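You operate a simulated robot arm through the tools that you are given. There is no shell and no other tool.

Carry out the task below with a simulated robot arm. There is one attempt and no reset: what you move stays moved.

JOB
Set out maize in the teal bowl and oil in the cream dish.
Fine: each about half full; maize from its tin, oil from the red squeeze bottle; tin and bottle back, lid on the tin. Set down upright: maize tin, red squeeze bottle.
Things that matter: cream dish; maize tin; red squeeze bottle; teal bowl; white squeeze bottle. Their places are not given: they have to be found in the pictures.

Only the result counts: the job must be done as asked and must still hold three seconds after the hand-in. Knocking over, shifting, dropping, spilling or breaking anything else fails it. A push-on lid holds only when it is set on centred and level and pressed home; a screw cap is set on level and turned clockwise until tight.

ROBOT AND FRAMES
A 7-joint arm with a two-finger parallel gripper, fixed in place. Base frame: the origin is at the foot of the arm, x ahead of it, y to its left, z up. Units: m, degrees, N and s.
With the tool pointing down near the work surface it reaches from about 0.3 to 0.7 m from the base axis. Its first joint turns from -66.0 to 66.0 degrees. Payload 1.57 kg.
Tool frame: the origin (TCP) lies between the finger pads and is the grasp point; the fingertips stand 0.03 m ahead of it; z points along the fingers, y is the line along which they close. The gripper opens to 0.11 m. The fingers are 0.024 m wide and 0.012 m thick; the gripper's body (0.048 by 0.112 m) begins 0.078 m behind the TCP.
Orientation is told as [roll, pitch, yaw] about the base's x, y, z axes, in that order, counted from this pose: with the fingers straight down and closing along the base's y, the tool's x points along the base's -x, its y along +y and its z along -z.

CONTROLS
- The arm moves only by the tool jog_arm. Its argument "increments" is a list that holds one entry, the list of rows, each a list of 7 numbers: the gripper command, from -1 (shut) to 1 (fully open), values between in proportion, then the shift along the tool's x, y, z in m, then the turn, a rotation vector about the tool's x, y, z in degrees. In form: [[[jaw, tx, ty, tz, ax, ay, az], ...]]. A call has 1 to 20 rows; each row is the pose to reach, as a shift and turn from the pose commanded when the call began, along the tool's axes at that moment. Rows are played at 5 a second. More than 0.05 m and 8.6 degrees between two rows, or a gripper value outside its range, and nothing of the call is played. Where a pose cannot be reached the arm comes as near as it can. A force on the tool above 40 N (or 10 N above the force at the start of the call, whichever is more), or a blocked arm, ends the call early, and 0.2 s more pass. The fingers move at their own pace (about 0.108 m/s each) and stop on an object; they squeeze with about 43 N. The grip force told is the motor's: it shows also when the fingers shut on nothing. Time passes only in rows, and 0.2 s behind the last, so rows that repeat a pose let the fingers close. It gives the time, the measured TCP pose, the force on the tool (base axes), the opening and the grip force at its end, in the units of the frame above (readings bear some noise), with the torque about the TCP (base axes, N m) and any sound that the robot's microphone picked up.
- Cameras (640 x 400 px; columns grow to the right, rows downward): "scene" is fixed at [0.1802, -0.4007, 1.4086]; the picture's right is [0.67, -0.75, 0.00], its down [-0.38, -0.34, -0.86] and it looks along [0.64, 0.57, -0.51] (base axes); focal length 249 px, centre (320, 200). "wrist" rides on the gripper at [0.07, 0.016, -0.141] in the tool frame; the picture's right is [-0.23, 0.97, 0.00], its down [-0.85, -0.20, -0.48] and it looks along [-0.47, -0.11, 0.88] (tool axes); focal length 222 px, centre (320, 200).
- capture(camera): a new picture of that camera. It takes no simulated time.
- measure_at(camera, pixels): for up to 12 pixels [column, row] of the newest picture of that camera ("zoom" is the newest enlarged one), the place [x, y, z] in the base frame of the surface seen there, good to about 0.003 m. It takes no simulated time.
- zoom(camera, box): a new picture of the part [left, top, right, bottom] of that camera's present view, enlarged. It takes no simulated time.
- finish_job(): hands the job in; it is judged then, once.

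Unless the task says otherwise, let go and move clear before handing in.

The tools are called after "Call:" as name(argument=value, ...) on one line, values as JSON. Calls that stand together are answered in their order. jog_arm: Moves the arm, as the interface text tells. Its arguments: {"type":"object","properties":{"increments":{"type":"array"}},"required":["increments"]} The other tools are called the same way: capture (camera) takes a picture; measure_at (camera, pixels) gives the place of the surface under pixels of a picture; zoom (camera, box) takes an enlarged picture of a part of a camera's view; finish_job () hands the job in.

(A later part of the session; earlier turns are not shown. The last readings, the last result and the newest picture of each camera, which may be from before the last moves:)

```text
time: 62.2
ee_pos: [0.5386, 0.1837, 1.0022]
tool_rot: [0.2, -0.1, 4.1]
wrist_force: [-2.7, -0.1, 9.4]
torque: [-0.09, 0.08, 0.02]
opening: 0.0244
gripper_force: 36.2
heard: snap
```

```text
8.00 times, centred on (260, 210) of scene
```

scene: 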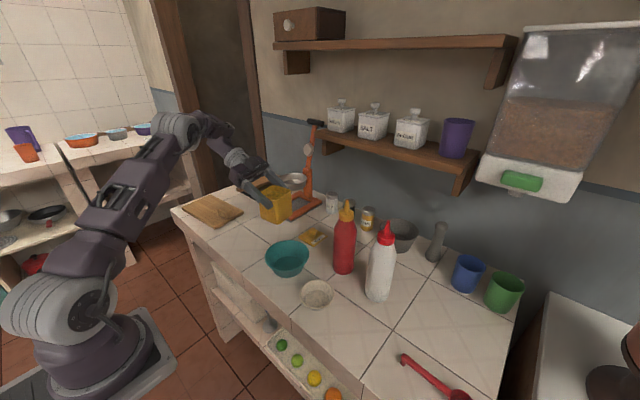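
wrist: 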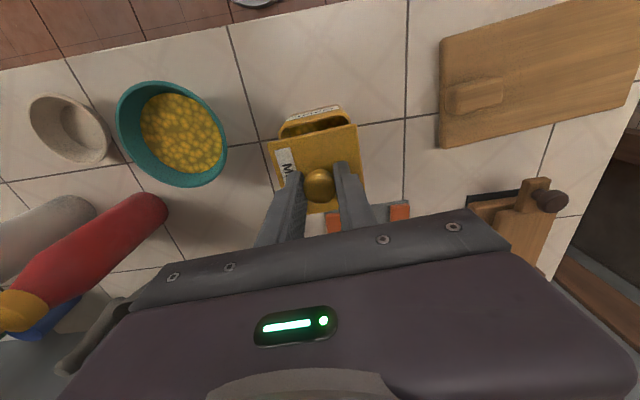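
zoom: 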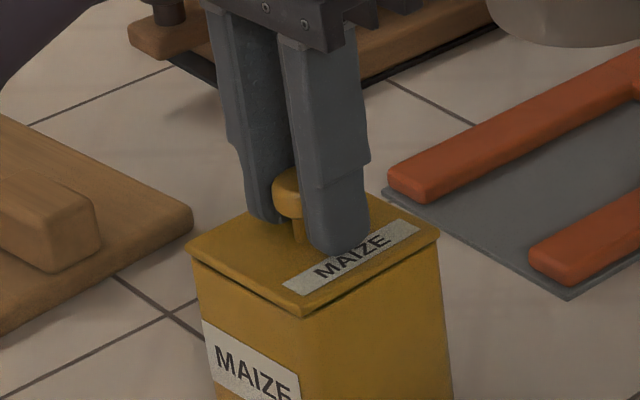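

A snap was heard at 9.4 N and the lid sits on the rim. I'll press a little harder to make sure it is home.

Call:
jog_arm(increments=[[[-1, 0, 0, 0.001, 0, 0, 0], [-1, 0, 0, 0.002, 0, 0, 0], [-1, 0, 0, 0.002, 0, 0, 0]]])

Call:
zoom(camera="scene", box=[235, 185, 285, 235])

Call:
measure_at(camera="zoom", pixels=[[195, 245], [303, 308], [432, 234], [235, 245], [400, 225], [310, 335]])

```text
time: 62.9
ee_pos: [0.5393, 0.1839, 1.0022]
tool_rot: [0.3, -0.2, 4.2]
wrist_force: [-3.4, -2.4, 7.9]
torque: [-0.08, -0.04, -0.04]
opening: 0.0243
gripper_force: 36.2
stopped in row 3: the force on the tool passed its limit at 40 N (the readings are from after the stop); the commanded pose is now the measured one
```

```text
8.00 times, centred on (260, 210) of scene
```

zoom: 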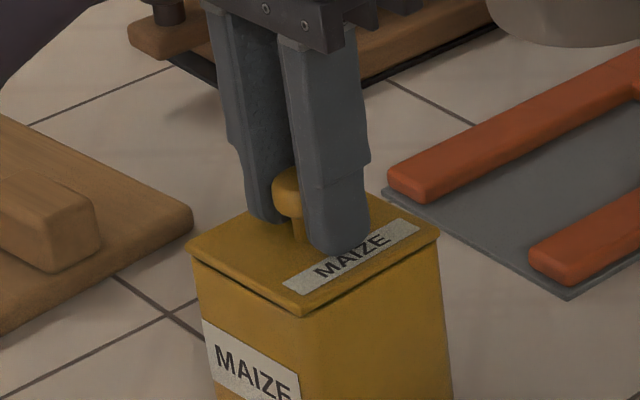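

```text
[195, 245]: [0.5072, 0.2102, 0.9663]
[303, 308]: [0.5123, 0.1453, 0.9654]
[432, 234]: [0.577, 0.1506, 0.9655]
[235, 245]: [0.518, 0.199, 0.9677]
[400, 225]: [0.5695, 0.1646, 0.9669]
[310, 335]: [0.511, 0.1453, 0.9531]
```

The press exceeded 40 N and the lid corners all read z about 0.9655, so it is level and home. I'll open the fingers and rise straight up.

Call:
jog_arm(increments=[[[-0.3, 0, 0, 0, 0, 0, 0], [0, 0, 0, 0, 0, 0, 0], [0.1, 0, 0, 0, 0, 0, 0], [0.1, 0, 0, -0.03, 0, 0, 0], [0.1, 0, 0, -0.07, 0, 0, 0], [0.1, 0, 0, -0.12, 0, 0, 0], [0.1, 0, 0, -0.12, 0, 0, 0]]])

Call:
zoom(camera="scene", box=[225, 165, 315, 255])

Call:
capture(camera="scene")

```text
time: 64.5
ee_pos: [0.5398, 0.1853, 1.1219]
tool_rot: [0.2, -0.1, 4.3]
wrist_force: [-1.0, -0.3, -0.2]
torque: [0.01, 0.01, 0.01]
opening: 0.0604
gripper_force: 0.1
```

```text
4.44 times, centred on (270, 210) of scene
```

zoom: 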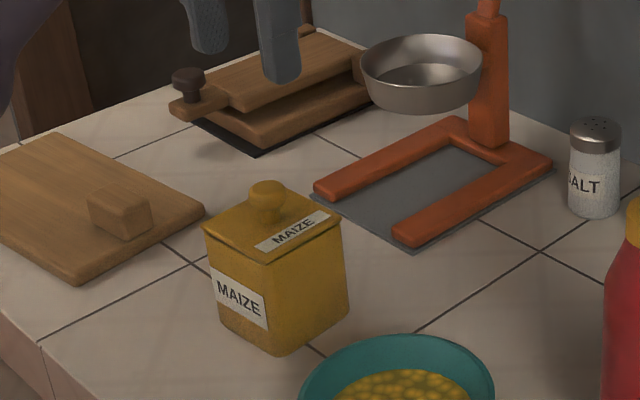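

```text
taken
```

scene: 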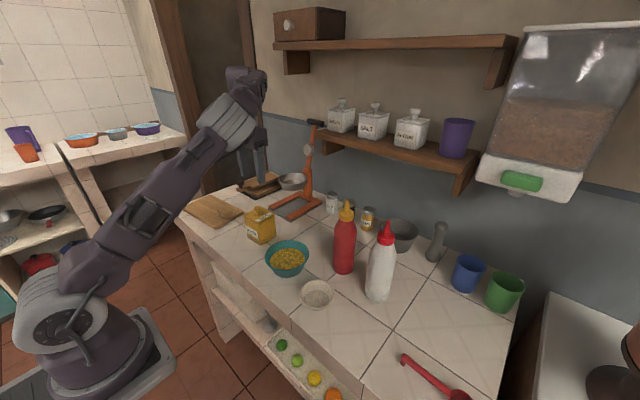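

The maize part is complete: the tin is lidded at its place and the bowl is half full. Now for the red bottle: I'll first swing the tool yaw to -60 at a safe height above the bowl area.

Call:
jog_arm(increments=[[[1, 0.0037, -0.0154, -0.0048, 0, 0, 8.04], [1, 0.0073, -0.0308, -0.0095, 0, 0, 16.08], [1, 0.011, -0.0462, -0.0143, 0, 0, 24.11], [1, 0.0147, -0.0616, -0.019, 0, 0, 32.15], [1, 0.0183, -0.0769, -0.0238, 0, 0, 40.19], [1, 0.022, -0.0923, -0.0285, 0, 0, 48.23], [1, 0.0256, -0.1077, -0.0333, 0, 0, 56.26], [1, 0.0293, -0.1231, -0.038, 0, 0, 64.3], [1, 0.0293, -0.1231, -0.038, 0, 0, 64.3]]])

```text
time: 66.5
ee_pos: [0.5182, 0.059, 1.1593]
tool_rot: [0.3, 0.2, -60.2]
wrist_force: [0.0, 0.3, 0.1]
torque: [-0.06, -0.03, -0.02]
opening: 0.11
gripper_force: 0.0
```

Now pitching to 30 degrees below horizontal towards the bottle, moving to about (0.535, 0.02, 1.10).

Call:
jog_arm(increments=[[[1, -0.0053, -0.0006, 0.0075, 0, -7.5, 0], [1, -0.0106, -0.0012, 0.015, 0, -15, 0], [1, -0.0159, -0.0018, 0.0225, 0, -22.5, 0], [1, -0.0212, -0.0024, 0.03, 0, -30, 0], [1, -0.0264, -0.003, 0.0375, 0, -37.5, 0], [1, -0.0317, -0.0036, 0.045, 0, -45, 0], [1, -0.037, -0.0042, 0.0525, 0, -52.5, 0], [1, -0.0423, -0.0048, 0.06, 0, -60, 0], [1, -0.0423, -0.0048, 0.06, 0, -60, 0]]])

Call:
capture(camera="wrist")

Call:
capture(camera="scene")

```text
time: 68.5
ee_pos: [0.5366, 0.0201, 1.098]
tool_rot: [0.8, -59.9, -60.6]
wrist_force: [0.4, 0.1, -0.8]
torque: [-0.01, -0.04, 0.02]
opening: 0.11
gripper_force: 0.0
```

```text
taken
```

wrist: 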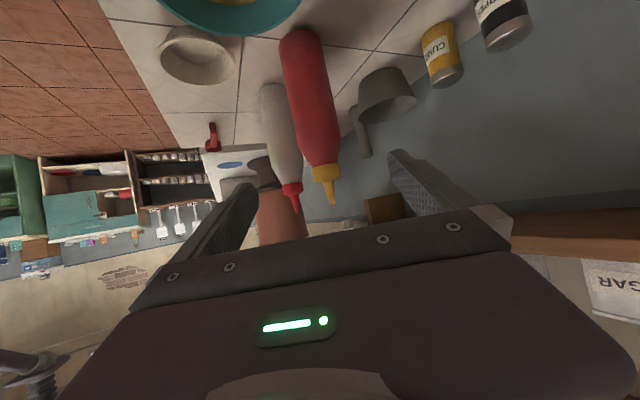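

```text
taken
```

scene: 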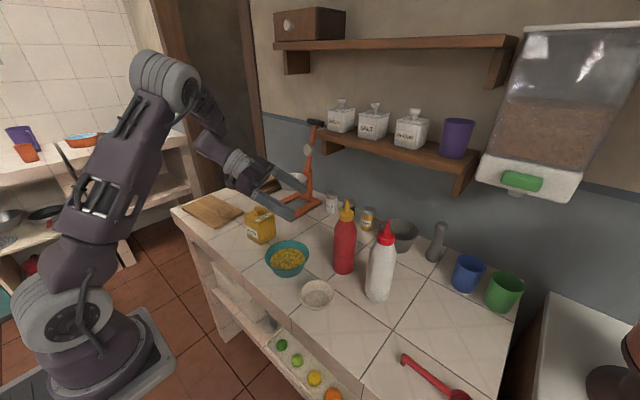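

The wrist view shows the red bottle ahead at (315,100). I'll measure its edges from the wrist camera to refine its axis.

Call:
zoom(camera="wrist", box=[250, 20, 390, 220])

Call:
measure_at(camera="wrist", pixels=[[284, 60], [325, 50], [305, 55], [310, 100], [292, 105], [335, 98], [318, 140], [325, 170], [330, 198], [323, 180], [300, 35], [315, 120]])

```text
2.00 times, centred on (320, 120) of wrist
```

zoom: 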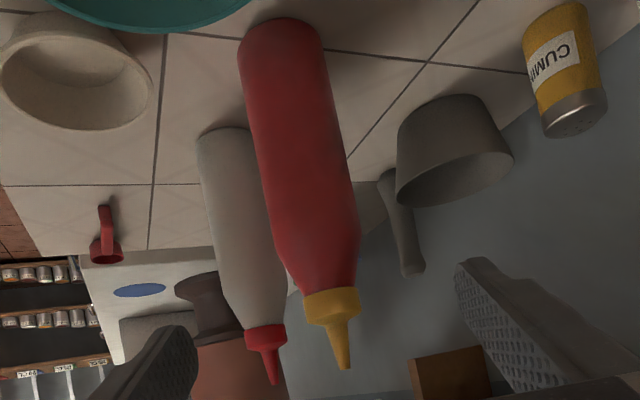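

```text
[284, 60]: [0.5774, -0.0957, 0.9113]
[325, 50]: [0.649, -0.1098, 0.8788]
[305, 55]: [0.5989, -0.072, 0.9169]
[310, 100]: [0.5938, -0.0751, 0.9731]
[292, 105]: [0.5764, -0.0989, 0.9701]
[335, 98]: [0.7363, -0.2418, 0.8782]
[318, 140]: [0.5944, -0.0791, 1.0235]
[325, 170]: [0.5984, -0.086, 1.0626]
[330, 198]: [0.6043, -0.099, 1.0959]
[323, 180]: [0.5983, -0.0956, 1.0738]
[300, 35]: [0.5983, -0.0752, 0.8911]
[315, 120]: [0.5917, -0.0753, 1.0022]
```

The bottle axis is near (0.606, -0.103), radius about 0.027. I'll move to the pre-grasp pose in line with the bottle and verify alignment.

Call:
jog_arm(increments=[[[1, 0.018, -0.0008, 0.0319, 0.4, 0, 0], [1, 0.0359, -0.0015, 0.0638, 0.8, 0, 0], [1, 0.0359, -0.0015, 0.09, 0.8, 0, 0], [1, 0.0359, -0.0015, 0.09, 0.8, 0, 0]]])

Call:
zoom(camera="scene", box=[270, 150, 410, 310])

Call:
capture(camera="wrist")

```text
time: 69.5
ee_pos: [0.5656, -0.0333, 1.0228]
tool_rot: [0.0, -59.8, -60.7]
wrist_force: [0.0, 0.3, 0.3]
torque: [-0.01, 0.01, -0.01]
opening: 0.1099
gripper_force: 0.1
```

```text
2.50 times, centred on (340, 230) of scene
```

zoom: 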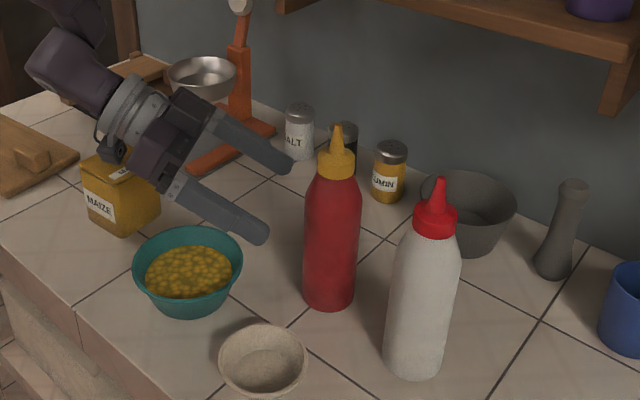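

```text
taken
```

wrist: 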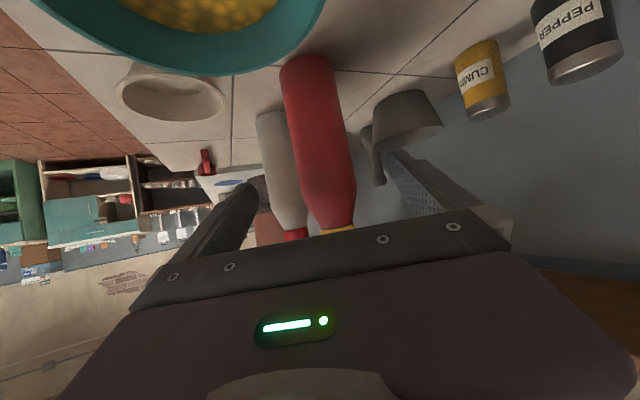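

The bottle is centred between the fingers. Advancing 9.4 cm along the tool axis with the fingers open.

Call:
jog_arm(increments=[[[1, 0.0003, 0, 0.0235, 0, 0, 0], [1, 0.0006, 0, 0.047, 0, 0, 0], [1, 0.0008, 0, 0.07, 0, 0, 0], [1, 0.0011, 0.0001, 0.0937, 0, 0, 0], [1, 0.0011, 0.0001, 0.0937, 0, 0, 0]]])

Call:
zoom(camera="scene", box=[280, 180, 400, 290])

Call:
capture(camera="wrist")

```text
time: 70.7
ee_pos: [0.6037, -0.103, 0.9747]
tool_rot: [-0.1, -59.8, -60.7]
wrist_force: [0.1, -0.2, -0.1]
torque: [0.01, -0.01, -0.01]
opening: 0.11
gripper_force: 0.1
```

```text
3.64 times, centred on (340, 235) of scene
```

zoom: 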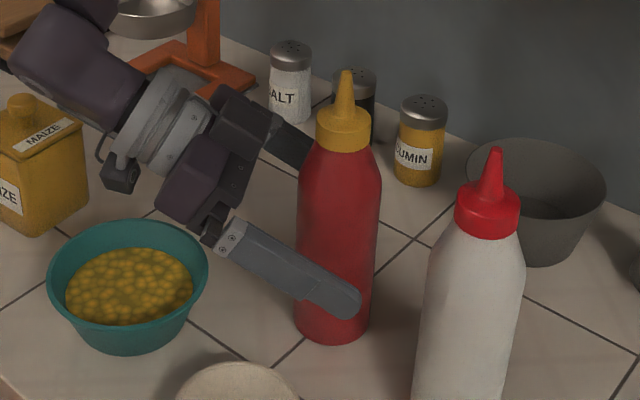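

```text
taken
```

wrist: 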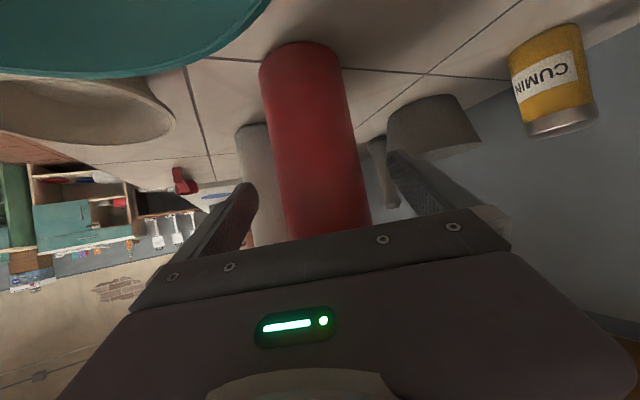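

The bottle is between the pads. I'll close gradually to find the contact opening with a light grip.

Call:
jog_arm(increments=[[[0.5, 0, 0, 0, 0, 0, 0], [0.1, 0, 0, 0, 0, 0, 0], [0.02, 0, 0, 0, 0, 0, 0], [0.0, 0, 0, 0, 0, 0, 0], [0.0, 0, 0, 0, 0, 0, 0]]])

```text
time: 71.9
ee_pos: [0.6033, -0.1031, 0.9747]
tool_rot: [0.0, -59.7, -60.7]
wrist_force: [1.3, 0.6, -0.6]
torque: [0.08, -0.09, -0.02]
opening: 0.0592
gripper_force: 42.8
```

Contact at opening 0.0592 and the force is already 42.8 N. I'll see whether a jaw command nearer the contact opening gives a lighter grip.

Call:
jog_arm(increments=[[[0.06, 0, 0, 0, 0, 0, 0], [0.06, 0, 0, 0, 0, 0, 0]]])

```text
time: 72.5
ee_pos: [0.6037, -0.1036, 0.9747]
tool_rot: [-0.1, -59.8, -60.7]
wrist_force: [0.6, -0.2, 0.7]
torque: [0.04, -0.03, 0.02]
opening: 0.0596
gripper_force: 23.7
```

At command 0.06 the force is 23.7 N, so the grip is proportional near contact. I'll try lifting 2 cm with this medium grip and watch for slip.

Call:
jog_arm(increments=[[[0.06, -0.0026, 0, -0.0015, 0, 0, 0], [0.06, -0.0087, 0, -0.005, 0, 0, 0], [0.06, -0.0173, 0, -0.01, 0, 0, 0], [0.06, -0.0173, 0, -0.01, 0, 0, 0]]])

Call:
capture(camera="wrist")

Call:
zoom(camera="scene", box=[280, 180, 400, 290])

```text
time: 73.5
ee_pos: [0.6051, -0.1026, 0.9941]
tool_rot: [-0.1, -59.7, -60.8]
wrist_force: [-0.5, -0.3, -0.5]
torque: [0.0, 0.02, 0.0]
opening: 0.0599
gripper_force: 17.8
```

```text
taken
```

wrist: 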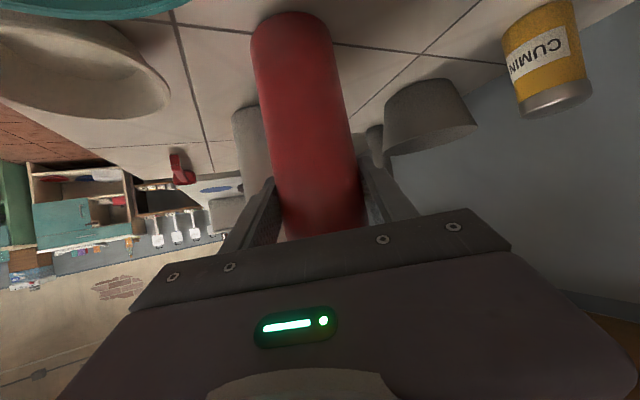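

```text
3.64 times, centred on (340, 235) of scene
```

zoom: 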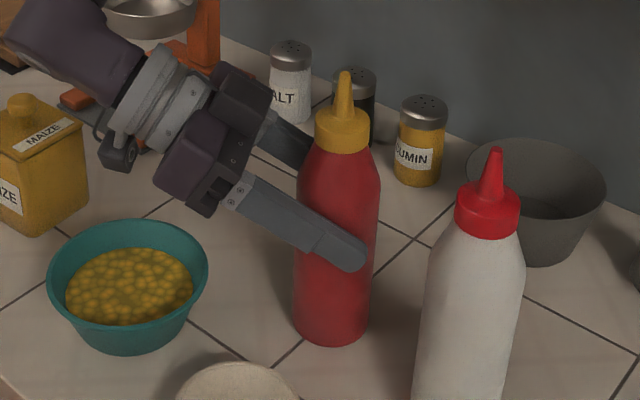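

The bottle stayed put (tip still at zoom (345,72)) while the fingers slid up along it, so this grip is too light. I'll squeeze fully and try a small slow lift.

Call:
jog_arm(increments=[[[-1, 0, 0, 0, 0, 0, 0], [-1, 0, 0, 0, 0, 0, 0], [-1, -0.0026, 0, -0.0015, 0, 0, 0], [-1, -0.0052, 0, -0.003, 0, 0, 0], [-1, -0.0087, 0, -0.005, 0, 0, 0], [-1, -0.0087, 0, -0.005, 0, 0, 0]]])

Call:
zoom(camera="scene", box=[280, 180, 400, 290])

```text
time: 74.9
ee_pos: [0.6049, -0.1021, 1.0036]
tool_rot: [0.0, -59.8, -60.7]
wrist_force: [-0.5, 0.4, -2.1]
torque: [-0.03, 0.02, 0.0]
opening: 0.0592
gripper_force: 42.5
```

```text
3.64 times, centred on (340, 235) of scene
```

zoom: 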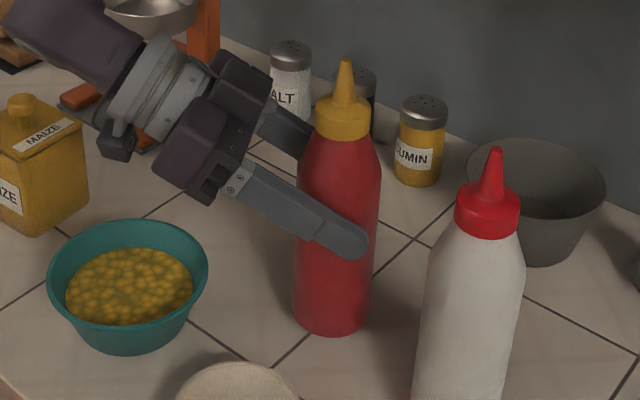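

Now the bottle rose about 1 cm with the hand and shows 2.1 N of weight. I'll lift another 6 cm gently and check for slip.

Call:
jog_arm(increments=[[[-1, -0.0052, 0, -0.003, 0, 0, 0], [-1, -0.0121, 0, -0.007, 0, 0, 0], [-1, -0.0208, 0, -0.012, 0, 0, 0], [-1, -0.0312, 0, -0.018, 0, 0, 0], [-1, -0.0416, 0, -0.024, 0, 0, 0], [-1, -0.052, 0, -0.03, 0, 0, 0], [-1, -0.052, 0, -0.03, 0, 0, 0]]])

Call:
zoom(camera="scene", box=[280, 160, 400, 290])

Call:
capture(camera="wrist")

```text
time: 76.5
ee_pos: [0.6048, -0.1037, 1.0637]
tool_rot: [-0.1, -59.8, -60.7]
wrist_force: [-0.1, 0.1, -2.8]
torque: [0.03, 0.01, 0.01]
opening: 0.059
gripper_force: 42.6
```

```text
3.08 times, centred on (340, 225) of scene
```

zoom: 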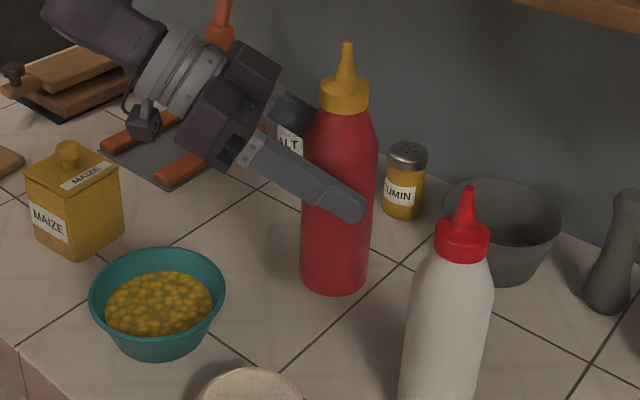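

```text
taken
```

wrist: 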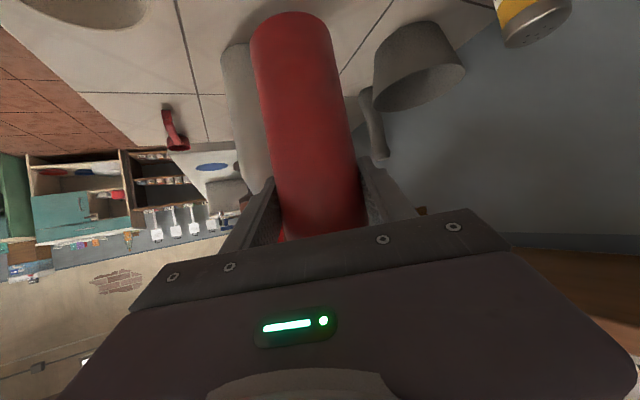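

Call:
measure_at(camera="zoom", pixels=[[347, 44], [346, 70], [343, 105], [335, 288], [335, 285], [302, 270], [366, 270], [335, 250], [225, 380], [250, 390], [350, 205], [320, 185]])

```text
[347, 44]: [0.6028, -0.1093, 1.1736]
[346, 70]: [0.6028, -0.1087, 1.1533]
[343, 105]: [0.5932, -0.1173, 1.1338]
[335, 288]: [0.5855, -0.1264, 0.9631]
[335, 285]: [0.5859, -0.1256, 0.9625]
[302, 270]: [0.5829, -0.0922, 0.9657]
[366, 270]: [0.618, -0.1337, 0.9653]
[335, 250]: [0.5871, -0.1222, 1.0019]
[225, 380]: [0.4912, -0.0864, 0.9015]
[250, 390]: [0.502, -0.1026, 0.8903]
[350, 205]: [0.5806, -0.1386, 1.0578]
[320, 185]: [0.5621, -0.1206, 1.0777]
```

The tip is 0.112 above the TCP and there has been no slip. Before tilting, I'll check where the shakers and grey bowl are, since the bottle's base will swing that way.

Call:
measure_at(camera="zoom", pixels=[[407, 152], [403, 200], [388, 185], [500, 195], [480, 250], [445, 205], [290, 145], [465, 200], [440, 330], [412, 320]])

Call:
measure_at(camera="scene", pixels=[[333, 197], [333, 208], [351, 205], [367, 210], [368, 228], [363, 222], [345, 200], [325, 205]])

```text
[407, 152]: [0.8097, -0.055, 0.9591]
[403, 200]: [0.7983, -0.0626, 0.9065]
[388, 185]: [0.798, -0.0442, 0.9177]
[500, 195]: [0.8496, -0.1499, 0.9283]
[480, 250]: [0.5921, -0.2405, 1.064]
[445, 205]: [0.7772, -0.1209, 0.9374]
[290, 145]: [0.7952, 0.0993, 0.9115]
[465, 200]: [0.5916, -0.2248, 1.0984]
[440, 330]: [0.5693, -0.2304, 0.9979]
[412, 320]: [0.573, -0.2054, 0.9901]
```

```text
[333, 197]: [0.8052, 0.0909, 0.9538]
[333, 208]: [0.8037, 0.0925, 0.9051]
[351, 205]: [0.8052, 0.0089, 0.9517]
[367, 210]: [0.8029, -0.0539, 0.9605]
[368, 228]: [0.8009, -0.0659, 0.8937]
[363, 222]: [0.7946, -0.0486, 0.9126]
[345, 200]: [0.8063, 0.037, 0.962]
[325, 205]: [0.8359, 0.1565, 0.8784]
```

The shakers are at x 0.80, clear of the swing. I'll tilt the bottle to 64 degrees while moving so that its tip comes over the dish.

Call:
jog_arm(increments=[[[-1, 0.0063, -0.0025, -0.0024, -4.02, 0, 6.91], [-1, 0.0126, -0.005, -0.0048, -8.05, 0, 13.82], [-1, 0.0189, -0.0074, -0.0072, -12.07, 0, 20.74], [-1, 0.0252, -0.0099, -0.0097, -16.1, 0, 27.65], [-1, 0.0314, -0.0124, -0.0121, -20.12, 0, 34.56], [-1, 0.0377, -0.0149, -0.0145, -24.14, 0, 41.47], [-1, 0.044, -0.0173, -0.0169, -28.17, 0, 48.38], [-1, 0.0503, -0.0198, -0.0193, -32.19, 0, 55.3], [-1, 0.0503, -0.0198, -0.0193, -32.19, 0, 55.3]]])

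Call:
zoom(camera="scene", box=[250, 160, 410, 320])

Call:
capture(camera="scene")

```text
time: 78.5
ee_pos: [0.5672, -0.0757, 1.0295]
tool_rot: [76.3, -22.4, -117.8]
wrist_force: [-0.2, -0.7, -2.3]
torque: [-0.06, 0.05, -0.01]
opening: 0.059
gripper_force: 43.2
```

```text
2.50 times, centred on (330, 240) of scene
```

zoom: 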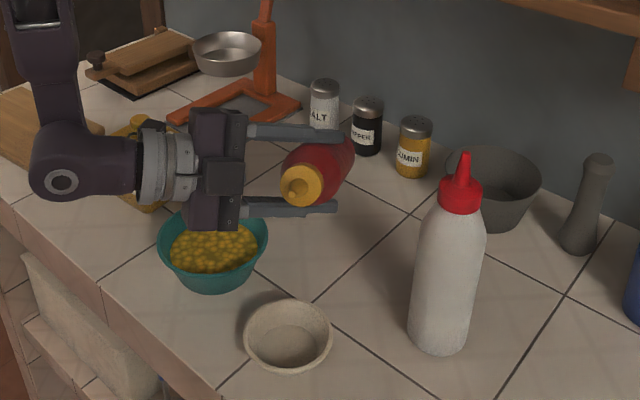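

```text
taken
```

scene: 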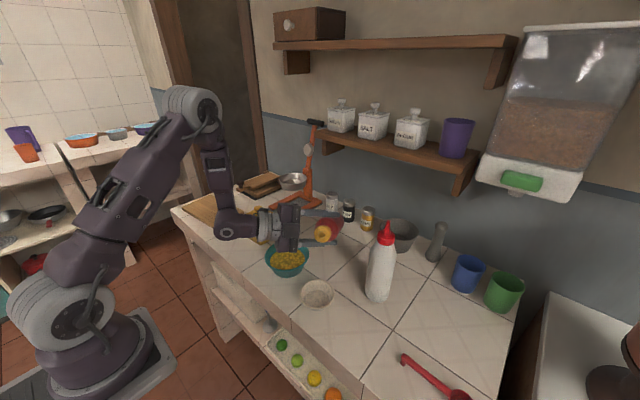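

The bottle points toward the scene camera now with its tip near zoom (300,188). I'll measure tip and dish rim positions.

Call:
zoom(camera="scene", box=[290, 205, 350, 255])

Call:
measure_at(camera="scene", pixels=[[318, 219], [316, 220], [302, 293], [332, 294], [317, 280], [316, 309], [317, 293], [320, 222]])

```text
8.00 times, centred on (320, 230) of scene
```

zoom: 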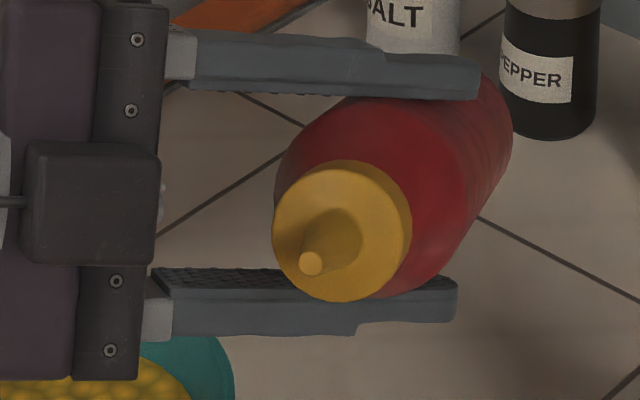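

```text
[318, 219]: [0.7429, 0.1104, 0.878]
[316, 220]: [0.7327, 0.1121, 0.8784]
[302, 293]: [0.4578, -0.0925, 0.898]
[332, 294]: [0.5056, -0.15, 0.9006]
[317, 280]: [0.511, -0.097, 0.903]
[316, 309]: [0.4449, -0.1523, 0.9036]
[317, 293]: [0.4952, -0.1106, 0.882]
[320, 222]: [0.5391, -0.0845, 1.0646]
```

Call:
measure_at(camera="zoom", pixels=[[310, 263], [325, 245], [340, 230], [300, 200], [380, 230], [420, 150], [480, 150]])

```text
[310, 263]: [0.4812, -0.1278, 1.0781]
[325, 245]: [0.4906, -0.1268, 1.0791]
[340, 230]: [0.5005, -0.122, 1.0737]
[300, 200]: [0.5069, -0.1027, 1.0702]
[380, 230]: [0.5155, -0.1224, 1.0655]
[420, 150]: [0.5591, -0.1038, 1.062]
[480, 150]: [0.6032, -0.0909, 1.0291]
```

The tip is at (0.481, -0.128, 1.078), right over the dish centre. I'll roll on to 96 degrees, holding the tip over the dish, and check for any flow.

Call:
jog_arm(increments=[[[-1, 0.0021, 0.0077, 0.001, -4, 0, 6.93], [-1, 0.0031, 0.0141, 0.0016, -8, 0, 13.86], [-1, 0.0022, 0.0196, 0.0012, -12, 0, 20.78], [-1, -0.0003, 0.0245, -0.0004, -16, 0, 27.71]]])

Call:
zoom(camera="scene", box=[260, 190, 380, 320])

```text
time: 79.5
ee_pos: [0.5761, -0.0716, 1.0528]
tool_rot: [93.0, 5.3, -120.4]
wrist_force: [0.7, 0.4, -3.9]
torque: [-0.04, 0.04, 0.0]
opening: 0.0593
gripper_force: 43.6
```

```text
3.08 times, centred on (320, 255) of scene
```

zoom: 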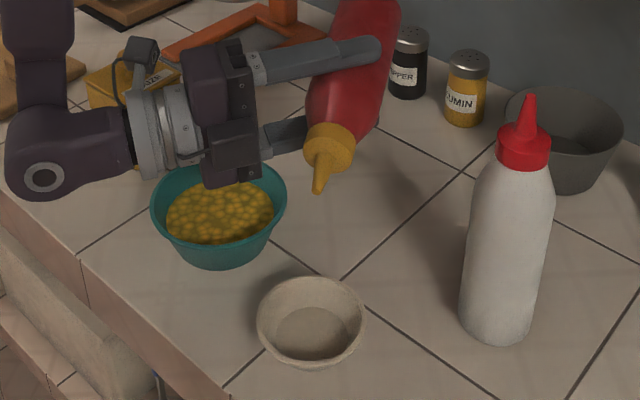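

No flow at 96 degrees. I'll verify the tip position at zoom (317,188) before rolling further.

Call:
measure_at(camera="zoom", pixels=[[317, 188], [319, 180], [325, 165], [258, 318], [365, 318], [312, 279], [312, 365], [312, 325], [212, 180], [235, 185]])

```text
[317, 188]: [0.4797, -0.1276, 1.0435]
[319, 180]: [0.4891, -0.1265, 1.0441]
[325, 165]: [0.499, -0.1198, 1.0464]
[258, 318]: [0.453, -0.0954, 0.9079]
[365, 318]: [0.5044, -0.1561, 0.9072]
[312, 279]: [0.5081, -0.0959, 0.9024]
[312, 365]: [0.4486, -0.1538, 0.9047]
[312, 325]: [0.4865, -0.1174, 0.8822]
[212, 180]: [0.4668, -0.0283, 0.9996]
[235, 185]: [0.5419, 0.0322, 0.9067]
```

The tip is at (0.480, -0.128, 1.0435), centred over the dish. Rolling on to 112 degrees and checking again.

Call:
jog_arm(increments=[[[-1, -0.0011, 0.0044, -0.0016, -4, 0, 6.93], [-1, -0.0047, 0.0098, -0.0039, -8, 0, 13.86]]])

Call:
zoom(camera="scene", box=[260, 190, 380, 320])

```text
time: 80.1
ee_pos: [0.5678, -0.0732, 1.0614]
tool_rot: [101.4, 18.9, -118.7]
wrist_force: [-0.7, 0.6, -1.4]
torque: [-0.02, 0.07, 0.04]
opening: 0.0592
gripper_force: 43.1
```

```text
3.08 times, centred on (320, 255) of scene
```

zoom: 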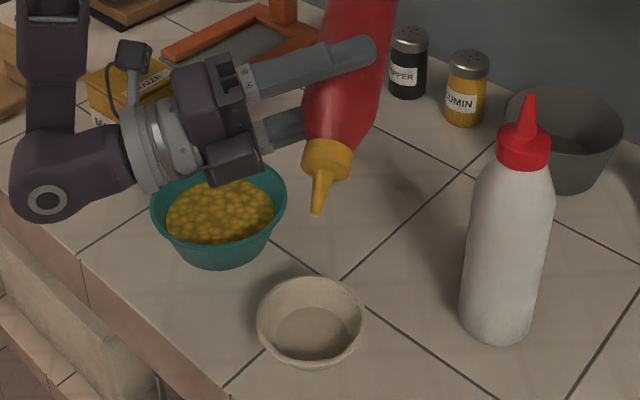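

Still no flow at 112 degrees. Rolling to 128.

Call:
jog_arm(increments=[[[-1, -0.004, 0.0065, -0.0003, -4, 0, 6.93], [-1, -0.01, 0.0125, -0.0039, -8, 0, 13.86]]])

Call:
zoom(camera="scene", box=[260, 190, 380, 320])

```text
time: 80.7
ee_pos: [0.5569, -0.0816, 1.0704]
tool_rot: [111.3, 32.2, -114.3]
wrist_force: [0.1, 0.9, -2.0]
torque: [-0.02, 0.04, -0.02]
opening: 0.0589
gripper_force: 43.3
```

```text
3.08 times, centred on (320, 255) of scene
```

zoom: 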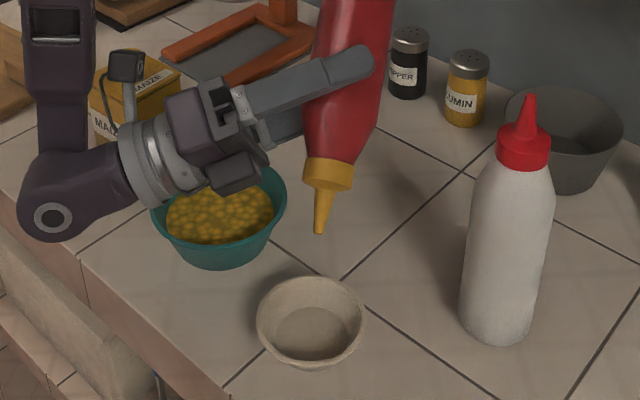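

No flow at 128 degrees either. Continuing to 144 with the tip held over the dish.

Call:
jog_arm(increments=[[[-1, -0.0049, 0.0111, -0.0031, -4, 0, 6.93], [-1, -0.0077, 0.0264, -0.0047, -8, 0, 13.86]]])

Call:
zoom(camera="scene", box=[260, 190, 380, 320])

```text
time: 81.3
ee_pos: [0.5378, -0.0924, 1.085]
tool_rot: [124.5, 44.6, -106.1]
wrist_force: [0.2, -0.7, -2.2]
torque: [-0.02, 0.05, 0.03]
opening: 0.059
gripper_force: 43.1
```

```text
3.08 times, centred on (320, 255) of scene
```

zoom: 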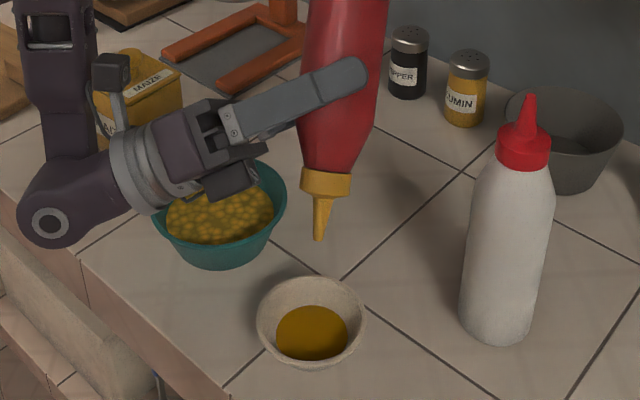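

Oil is now in the dish at zoom (312,335), with no stream visible at this instant. I'll measure the level before letting time pass.

Call:
measure_at(camera="zoom", pixels=[[312, 335], [290, 335], [335, 330], [312, 315], [312, 350], [318, 238], [258, 318], [365, 318], [150, 205], [170, 190]])

Call:
zoom(camera="scene", box=[295, 220, 345, 315])

```text
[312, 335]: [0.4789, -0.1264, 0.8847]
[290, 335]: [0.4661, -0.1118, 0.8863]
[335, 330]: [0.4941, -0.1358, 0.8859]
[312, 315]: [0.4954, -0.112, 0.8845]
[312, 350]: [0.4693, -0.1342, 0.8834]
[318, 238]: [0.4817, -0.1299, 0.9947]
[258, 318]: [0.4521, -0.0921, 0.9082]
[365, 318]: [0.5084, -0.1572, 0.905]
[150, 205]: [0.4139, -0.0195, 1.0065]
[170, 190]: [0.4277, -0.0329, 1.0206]
```

```text
4.21 times, centred on (320, 268) of scene
```

zoom: 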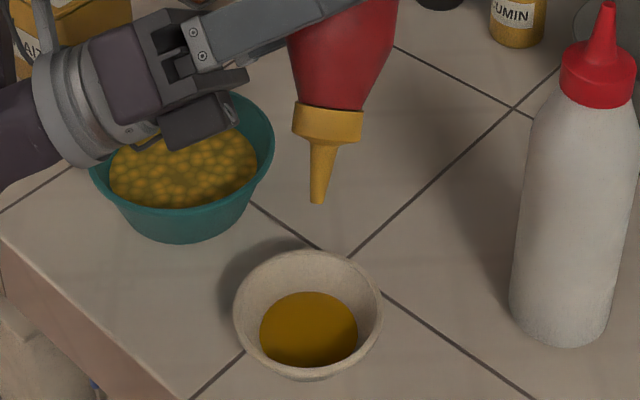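

The level is about 0.885, a few millimetres deep, and the stream has stopped. I'll hold one short moment to see whether flow continues.

Call:
jog_arm(increments=[[[-1, 0, 0, 0, 0, 0, 0]]])

Call:
zoom(camera="scene", box=[295, 220, 345, 315])

Call:
measure_at(camera="zoom", pixels=[[307, 330], [285, 330], [335, 325], [307, 305], [307, 355], [318, 200], [236, 315], [380, 315]])

```text
time: 81.7
ee_pos: [0.5375, -0.0934, 1.0852]
tool_rot: [124.5, 44.6, -106.1]
wrist_force: [-0.7, -0.3, -1.7]
torque: [0.0, 0.01, -0.01]
opening: 0.0591
gripper_force: 42.9
```

```text
4.21 times, centred on (320, 268) of scene
```

zoom: 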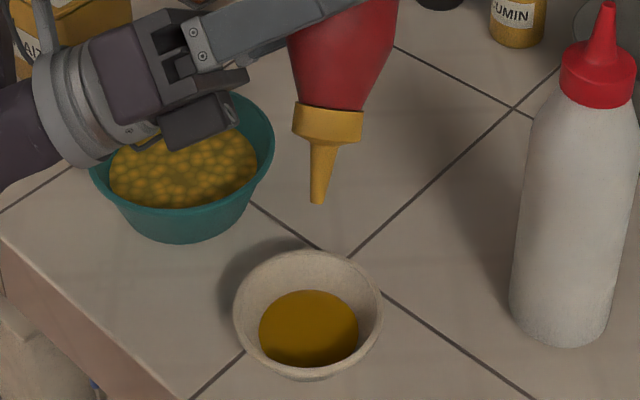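

```text
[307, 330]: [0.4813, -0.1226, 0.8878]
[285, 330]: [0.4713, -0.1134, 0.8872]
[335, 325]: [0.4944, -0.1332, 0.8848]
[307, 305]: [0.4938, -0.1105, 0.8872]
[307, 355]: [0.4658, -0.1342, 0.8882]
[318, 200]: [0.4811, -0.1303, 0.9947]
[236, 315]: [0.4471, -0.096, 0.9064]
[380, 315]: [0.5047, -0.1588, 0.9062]
```

The oil disc is almost unchanged (about 0.887). I'll wait a bit longer to learn whether any flow persists.

Call:
jog_arm(increments=[[[-1, 0, 0, 0, 0, 0, 0], [-1, 0, 0, 0, 0, 0, 0]]])

Call:
zoom(camera="scene", box=[295, 220, 345, 315])

Call:
measure_at(camera="zoom", pixels=[[307, 330], [285, 330], [335, 325], [307, 305], [307, 355], [318, 200], [236, 315], [380, 315]])

```text
time: 82.3
ee_pos: [0.5372, -0.0924, 1.0839]
tool_rot: [124.4, 44.4, -106.1]
wrist_force: [-0.2, -0.2, -2.2]
torque: [0.02, 0.02, -0.01]
opening: 0.0591
gripper_force: 42.6
```

```text
4.21 times, centred on (320, 268) of scene
```

zoom: 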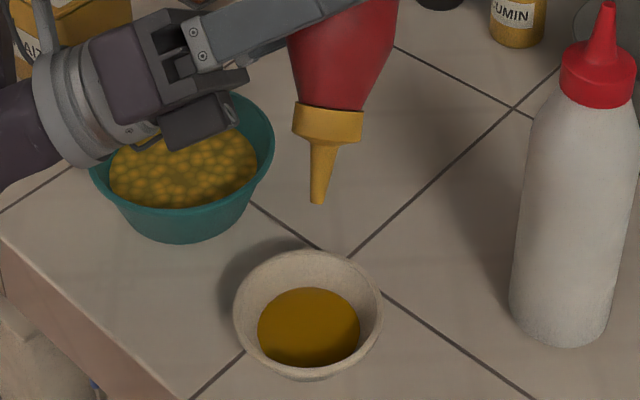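

```text
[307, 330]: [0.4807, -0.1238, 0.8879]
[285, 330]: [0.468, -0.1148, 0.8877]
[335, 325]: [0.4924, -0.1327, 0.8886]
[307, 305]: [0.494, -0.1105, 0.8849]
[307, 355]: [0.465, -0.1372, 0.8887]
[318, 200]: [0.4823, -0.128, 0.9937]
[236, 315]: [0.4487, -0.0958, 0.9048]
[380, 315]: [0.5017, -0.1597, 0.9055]
```

The oil disc is growing slowly (its top edge moved from row 293 to 288), so there is a slow controlled flow. I'll keep holding for another second.

Call:
jog_arm(increments=[[[-1, 0, 0, 0, 0, 0, 0], [-1, 0, 0, 0, 0, 0, 0], [-1, 0, 0, 0, 0, 0, 0], [-1, 0, 0, 0, 0, 0, 0]]])

Call:
zoom(camera="scene", box=[295, 220, 345, 315])

Call:
measure_at(camera="zoom", pixels=[[307, 330], [285, 330], [335, 325], [307, 305], [307, 355], [318, 200], [320, 330], [295, 345]])

```text
time: 83.3
ee_pos: [0.5364, -0.093, 1.0846]
tool_rot: [124.5, 44.5, -106.2]
wrist_force: [0.5, 0.0, -3.0]
torque: [-0.05, 0.05, 0.01]
opening: 0.0588
gripper_force: 43.0
```

```text
4.21 times, centred on (320, 268) of scene
```

zoom: 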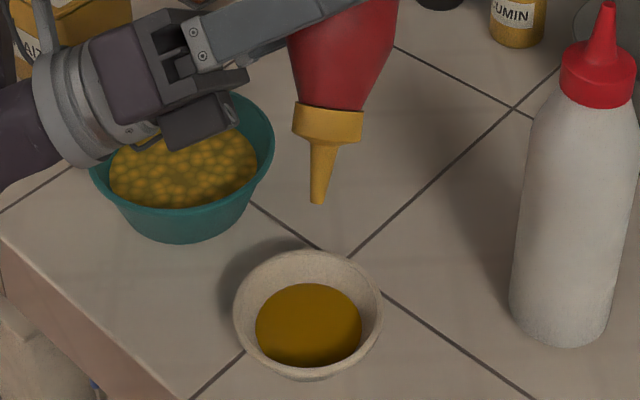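

```text
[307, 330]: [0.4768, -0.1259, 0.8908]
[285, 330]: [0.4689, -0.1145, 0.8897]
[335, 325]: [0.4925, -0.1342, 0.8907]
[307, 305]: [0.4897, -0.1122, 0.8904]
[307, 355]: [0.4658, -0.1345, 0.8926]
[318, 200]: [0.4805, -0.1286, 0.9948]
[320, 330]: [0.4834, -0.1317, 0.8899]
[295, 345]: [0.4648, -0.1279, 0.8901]
```

Level about 0.8905, rising 3 mm per second; target about 0.8955. Holding one more second.

Call:
jog_arm(increments=[[[-1, 0, 0, 0, 0, 0, 0], [-1, 0, 0, 0, 0, 0, 0], [-1, 0, 0, 0, 0, 0, 0], [-1, 0, 0, 0, 0, 0, 0]]])

Call:
zoom(camera="scene", box=[295, 220, 345, 315])

Call:
measure_at(camera="zoom", pixels=[[307, 330], [285, 330], [335, 325], [307, 305], [307, 355], [318, 200], [320, 330], [295, 345], [236, 315], [380, 315], [307, 252], [330, 300]])

```text
time: 84.3
ee_pos: [0.5366, -0.0934, 1.0846]
tool_rot: [124.3, 44.5, -106.2]
wrist_force: [-0.2, 1.3, -2.0]
torque: [-0.04, 0.02, -0.01]
opening: 0.0591
gripper_force: 43.1
```

```text
4.21 times, centred on (320, 268) of scene
```

zoom: 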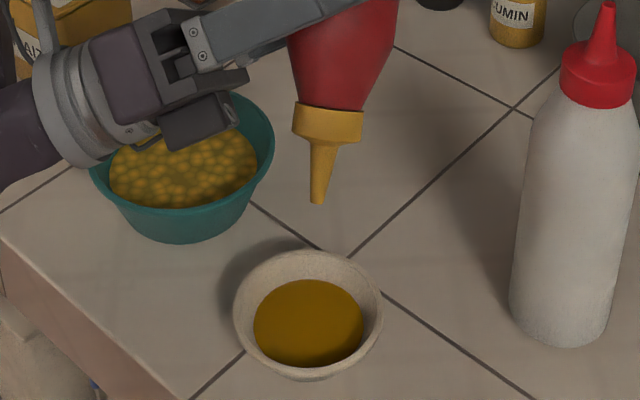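

```text
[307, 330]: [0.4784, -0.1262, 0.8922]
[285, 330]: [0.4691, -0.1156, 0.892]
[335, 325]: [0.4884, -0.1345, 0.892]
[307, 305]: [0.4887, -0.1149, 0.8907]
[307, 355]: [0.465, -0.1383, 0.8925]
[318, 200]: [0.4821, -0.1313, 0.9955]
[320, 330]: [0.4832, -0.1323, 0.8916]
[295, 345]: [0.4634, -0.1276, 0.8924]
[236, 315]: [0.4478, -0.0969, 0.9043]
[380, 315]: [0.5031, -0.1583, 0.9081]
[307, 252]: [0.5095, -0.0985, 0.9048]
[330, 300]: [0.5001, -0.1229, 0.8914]
```

Level about 0.892 and rising roughly 1.5 mm per second. Holding for about 1.8 seconds more.

Call:
jog_arm(increments=[[[-1, 0, 0, 0, 0, 0, 0], [-1, 0, 0, 0, 0, 0, 0], [-1, 0, 0, 0, 0, 0, 0], [-1, 0, 0, 0, 0, 0, 0], [-1, 0, 0, 0, 0, 0, 0], [-1, 0, 0, 0, 0, 0, 0], [-1, 0, 0, 0, 0, 0, 0]]])

Call:
zoom(camera="scene", box=[295, 220, 345, 315])

Call:
measure_at(camera="zoom", pixels=[[307, 330], [285, 330], [335, 325], [307, 305], [307, 355], [318, 200], [320, 330], [295, 345], [236, 315], [380, 315], [307, 252], [330, 300]])

```text
time: 85.9
ee_pos: [0.538, -0.0927, 1.0854]
tool_rot: [124.4, 44.5, -106.3]
wrist_force: [-0.6, 0.5, -1.3]
torque: [-0.01, 0.04, 0.01]
opening: 0.059
gripper_force: 43.2
```

```text
4.21 times, centred on (320, 268) of scene
```

zoom: 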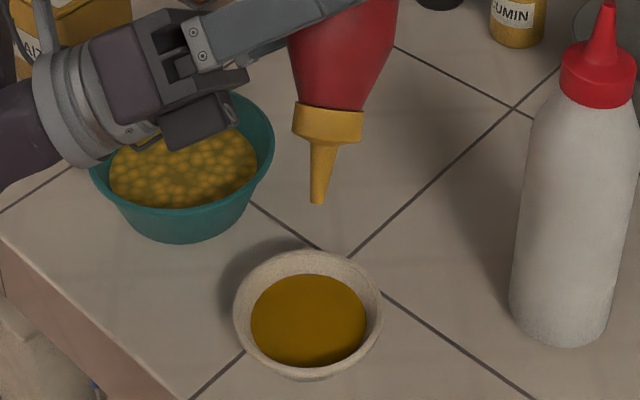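

```text
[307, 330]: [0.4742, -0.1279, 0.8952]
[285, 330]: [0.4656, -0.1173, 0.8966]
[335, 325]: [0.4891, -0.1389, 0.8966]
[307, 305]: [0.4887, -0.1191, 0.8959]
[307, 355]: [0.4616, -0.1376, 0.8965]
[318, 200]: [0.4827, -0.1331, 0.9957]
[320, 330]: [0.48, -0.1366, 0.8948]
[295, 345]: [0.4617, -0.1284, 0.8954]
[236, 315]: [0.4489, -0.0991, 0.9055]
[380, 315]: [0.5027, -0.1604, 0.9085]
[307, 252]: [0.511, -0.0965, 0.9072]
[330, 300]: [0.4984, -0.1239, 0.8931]
```

The oil is at about 0.8955, half of the dish depth, so I'll roll back now along the same path, keeping the tip over the dish until it is above horizontal.

Call:
jog_arm(increments=[[[-1, -0.0012, -0.0143, -0.0015, 4, 0, -6.93], [-1, -0.0004, -0.0266, -0.0011, 8, 0, -13.86], [-1, 0.0018, -0.0355, 0.0004, 12, 0, -20.78], [-1, 0.0026, -0.0433, 0.0006, 16, 0, -27.71], [-1, 0.0014, -0.0502, 0.0001, 20, 0, -34.64], [-1, -0.0008, -0.0555, -0.0013, 24, 0, -41.57], [-1, -0.0046, -0.0593, -0.0034, 28, 0, -48.5], [-1, -0.0092, -0.061, -0.006, 32, 0, -55.43], [-1, -0.0146, -0.0611, -0.0093, 36, 0, -62.35], [-1, -0.022, -0.0594, -0.0125, 40, 0, -69.28]]])

Call:
zoom(camera="scene", box=[260, 190, 380, 320])

Call:
measure_at(camera="zoom", pixels=[[312, 325], [295, 325], [335, 320], [312, 310], [312, 345], [258, 318], [365, 318]])

```text
time: 88.1
ee_pos: [0.5655, -0.0775, 1.0293]
tool_rot: [76.1, -22.6, -117.7]
wrist_force: [-0.4, -0.6, -2.0]
torque: [-0.04, 0.06, -0.03]
opening: 0.0589
gripper_force: 42.5
```

```text
3.08 times, centred on (320, 255) of scene
```

zoom: 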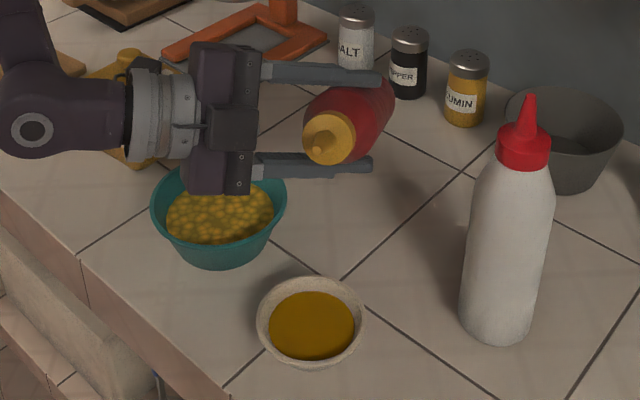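

```text
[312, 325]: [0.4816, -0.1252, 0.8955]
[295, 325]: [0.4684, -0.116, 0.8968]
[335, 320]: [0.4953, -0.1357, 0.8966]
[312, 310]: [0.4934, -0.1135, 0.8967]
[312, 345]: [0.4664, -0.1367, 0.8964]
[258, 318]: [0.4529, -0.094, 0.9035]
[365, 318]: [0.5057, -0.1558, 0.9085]
```

The oil settled at about 0.896, between half depth and half volume. Now I'll bring the bottle upright above its original spot.

Call:
jog_arm(increments=[[[-1, -0.0022, 0.005, 0.0048, 4, 0, -6.93], [-1, -0.0043, 0.0101, 0.0096, 8, 0, -13.86], [-1, -0.0065, 0.0151, 0.0144, 12, 0, -20.78], [-1, -0.0087, 0.0202, 0.0193, 16, 0, -27.71], [-1, -0.0108, 0.0252, 0.0241, 20, 0, -34.64], [-1, -0.013, 0.0302, 0.0289, 24, 0, -41.57], [-1, -0.0151, 0.0353, 0.0337, 28, 0, -48.5], [-1, -0.0173, 0.0403, 0.0385, 32.1, 0, -55.5], [-1, -0.0173, 0.0403, 0.0385, 32.1, 0, -55.5]]])

Call:
zoom(camera="scene", box=[280, 160, 400, 290])

Call:
measure_at(camera="zoom", pixels=[[347, 44], [346, 70], [343, 105], [335, 288], [302, 270], [366, 270], [335, 250]])

```text
time: 90.1
ee_pos: [0.605, -0.1023, 1.0639]
tool_rot: [-0.5, -59.9, -60.3]
wrist_force: [-0.3, 0.4, -0.7]
torque: [0.04, -0.03, -0.01]
opening: 0.0591
gripper_force: 43.0
```

```text
3.08 times, centred on (340, 225) of scene
```

zoom: 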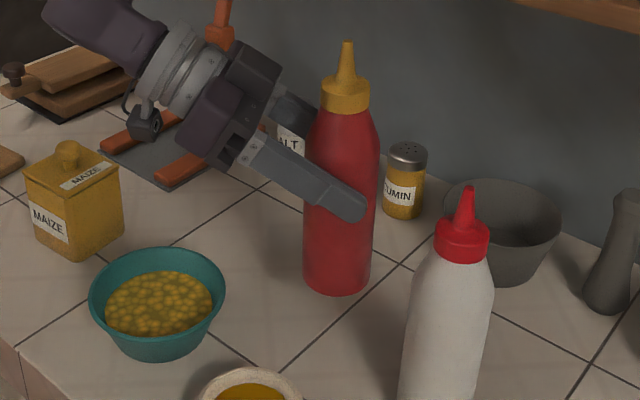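

```text
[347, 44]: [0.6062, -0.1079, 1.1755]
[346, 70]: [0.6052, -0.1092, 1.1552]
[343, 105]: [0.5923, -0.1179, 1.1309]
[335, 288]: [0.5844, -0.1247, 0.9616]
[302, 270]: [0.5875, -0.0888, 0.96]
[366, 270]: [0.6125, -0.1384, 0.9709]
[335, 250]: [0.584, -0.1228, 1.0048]
```

The bottle is upright and unslipped, with its tip at (0.606, -0.108, 1.1755), matching its original x and y. I'll lower 6 cm, then finish in small contact-sensing steps.

Call:
jog_arm(increments=[[[-1, 0.013, 0, 0.0075, -0.2, 0, 0], [-1, 0.0277, 0, 0.016, -0.4, 0, 0], [-1, 0.0407, 0, 0.0235, -0.4, 0, 0], [-1, 0.0537, 0, 0.031, -0.4, 0, 0], [-1, 0.0537, 0, 0.031, -0.4, 0, 0]]])

Call:
zoom(camera="scene", box=[280, 180, 400, 290])

```text
time: 91.3
ee_pos: [0.6047, -0.1036, 1.0017]
tool_rot: [0.0, -60.0, -60.4]
wrist_force: [0.0, -0.4, -2.1]
torque: [0.0, 0.01, 0.03]
opening: 0.0591
gripper_force: 42.7
```

```text
3.64 times, centred on (340, 235) of scene
```

zoom: 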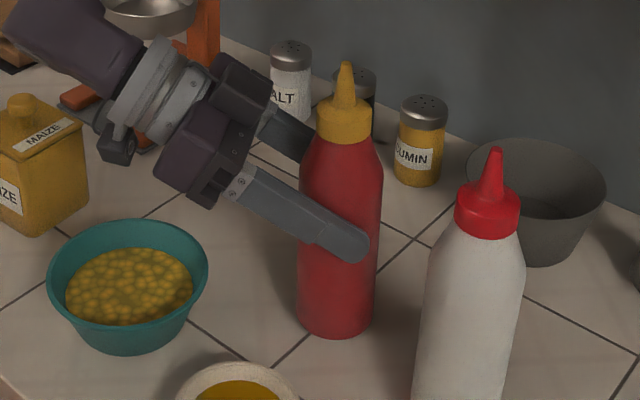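

Compared with the original view, the base is about 4 mm further along the tool direction, a pivot of roughly 1 degree in the grip. I'll correct 1 degree about the closing axis and lower another 5 mm.

Call:
jog_arm(increments=[[[-1, 0.0022, 0, 0.0013, 0, 0.5, 0], [-1, 0.0043, 0, 0.0025, 0, 1, 0], [-1, 0.0043, 0, 0.0025, 0, 1, 0]]])

Call:
zoom(camera="scene", box=[280, 180, 400, 290])

```text
time: 92.1
ee_pos: [0.6056, -0.1027, 0.9959]
tool_rot: [0.0, -59.0, -60.3]
wrist_force: [0.2, 0.1, -2.1]
torque: [-0.01, 0.0, 0.0]
opening: 0.0591
gripper_force: 42.2
```

```text
3.64 times, centred on (340, 235) of scene
```

zoom: 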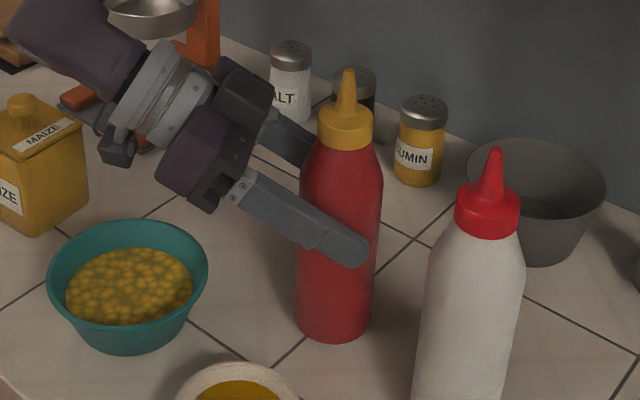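

The bottle is now parallel to its original stance (tip at (347,68), base centred near 334). I'll lower in 1 mm steps until contact.

Call:
jog_arm(increments=[[[-1, 0.0009, 0, 0.0005, 0, 0, 0], [-1, 0.0017, 0, 0.001, 0, 0, 0], [-1, 0.0017, 0, 0.001, 0, 0, 0]]])

```text
time: 92.9
ee_pos: [0.6042, -0.1021, 0.9954]
tool_rot: [0.1, -58.9, -60.3]
wrist_force: [0.5, 0.2, -0.8]
torque: [0.0, 0.0, -0.01]
opening: 0.0589
gripper_force: 43.2
```

Call:
jog_arm(increments=[[[-1, 0.0009, 0, 0.0005, 0, 0, 0], [-1, 0.0017, 0, 0.001, 0, 0, 0], [-1, 0.0017, 0, 0.001, 0, 0, 0]]])

```text
time: 93.7
ee_pos: [0.6044, -0.102, 0.9933]
tool_rot: [0.2, -59.0, -60.4]
wrist_force: [-2.8, 3.7, 14.6]
torque: [-0.01, 0.26, -0.07]
opening: 0.0591
gripper_force: 43.2
```

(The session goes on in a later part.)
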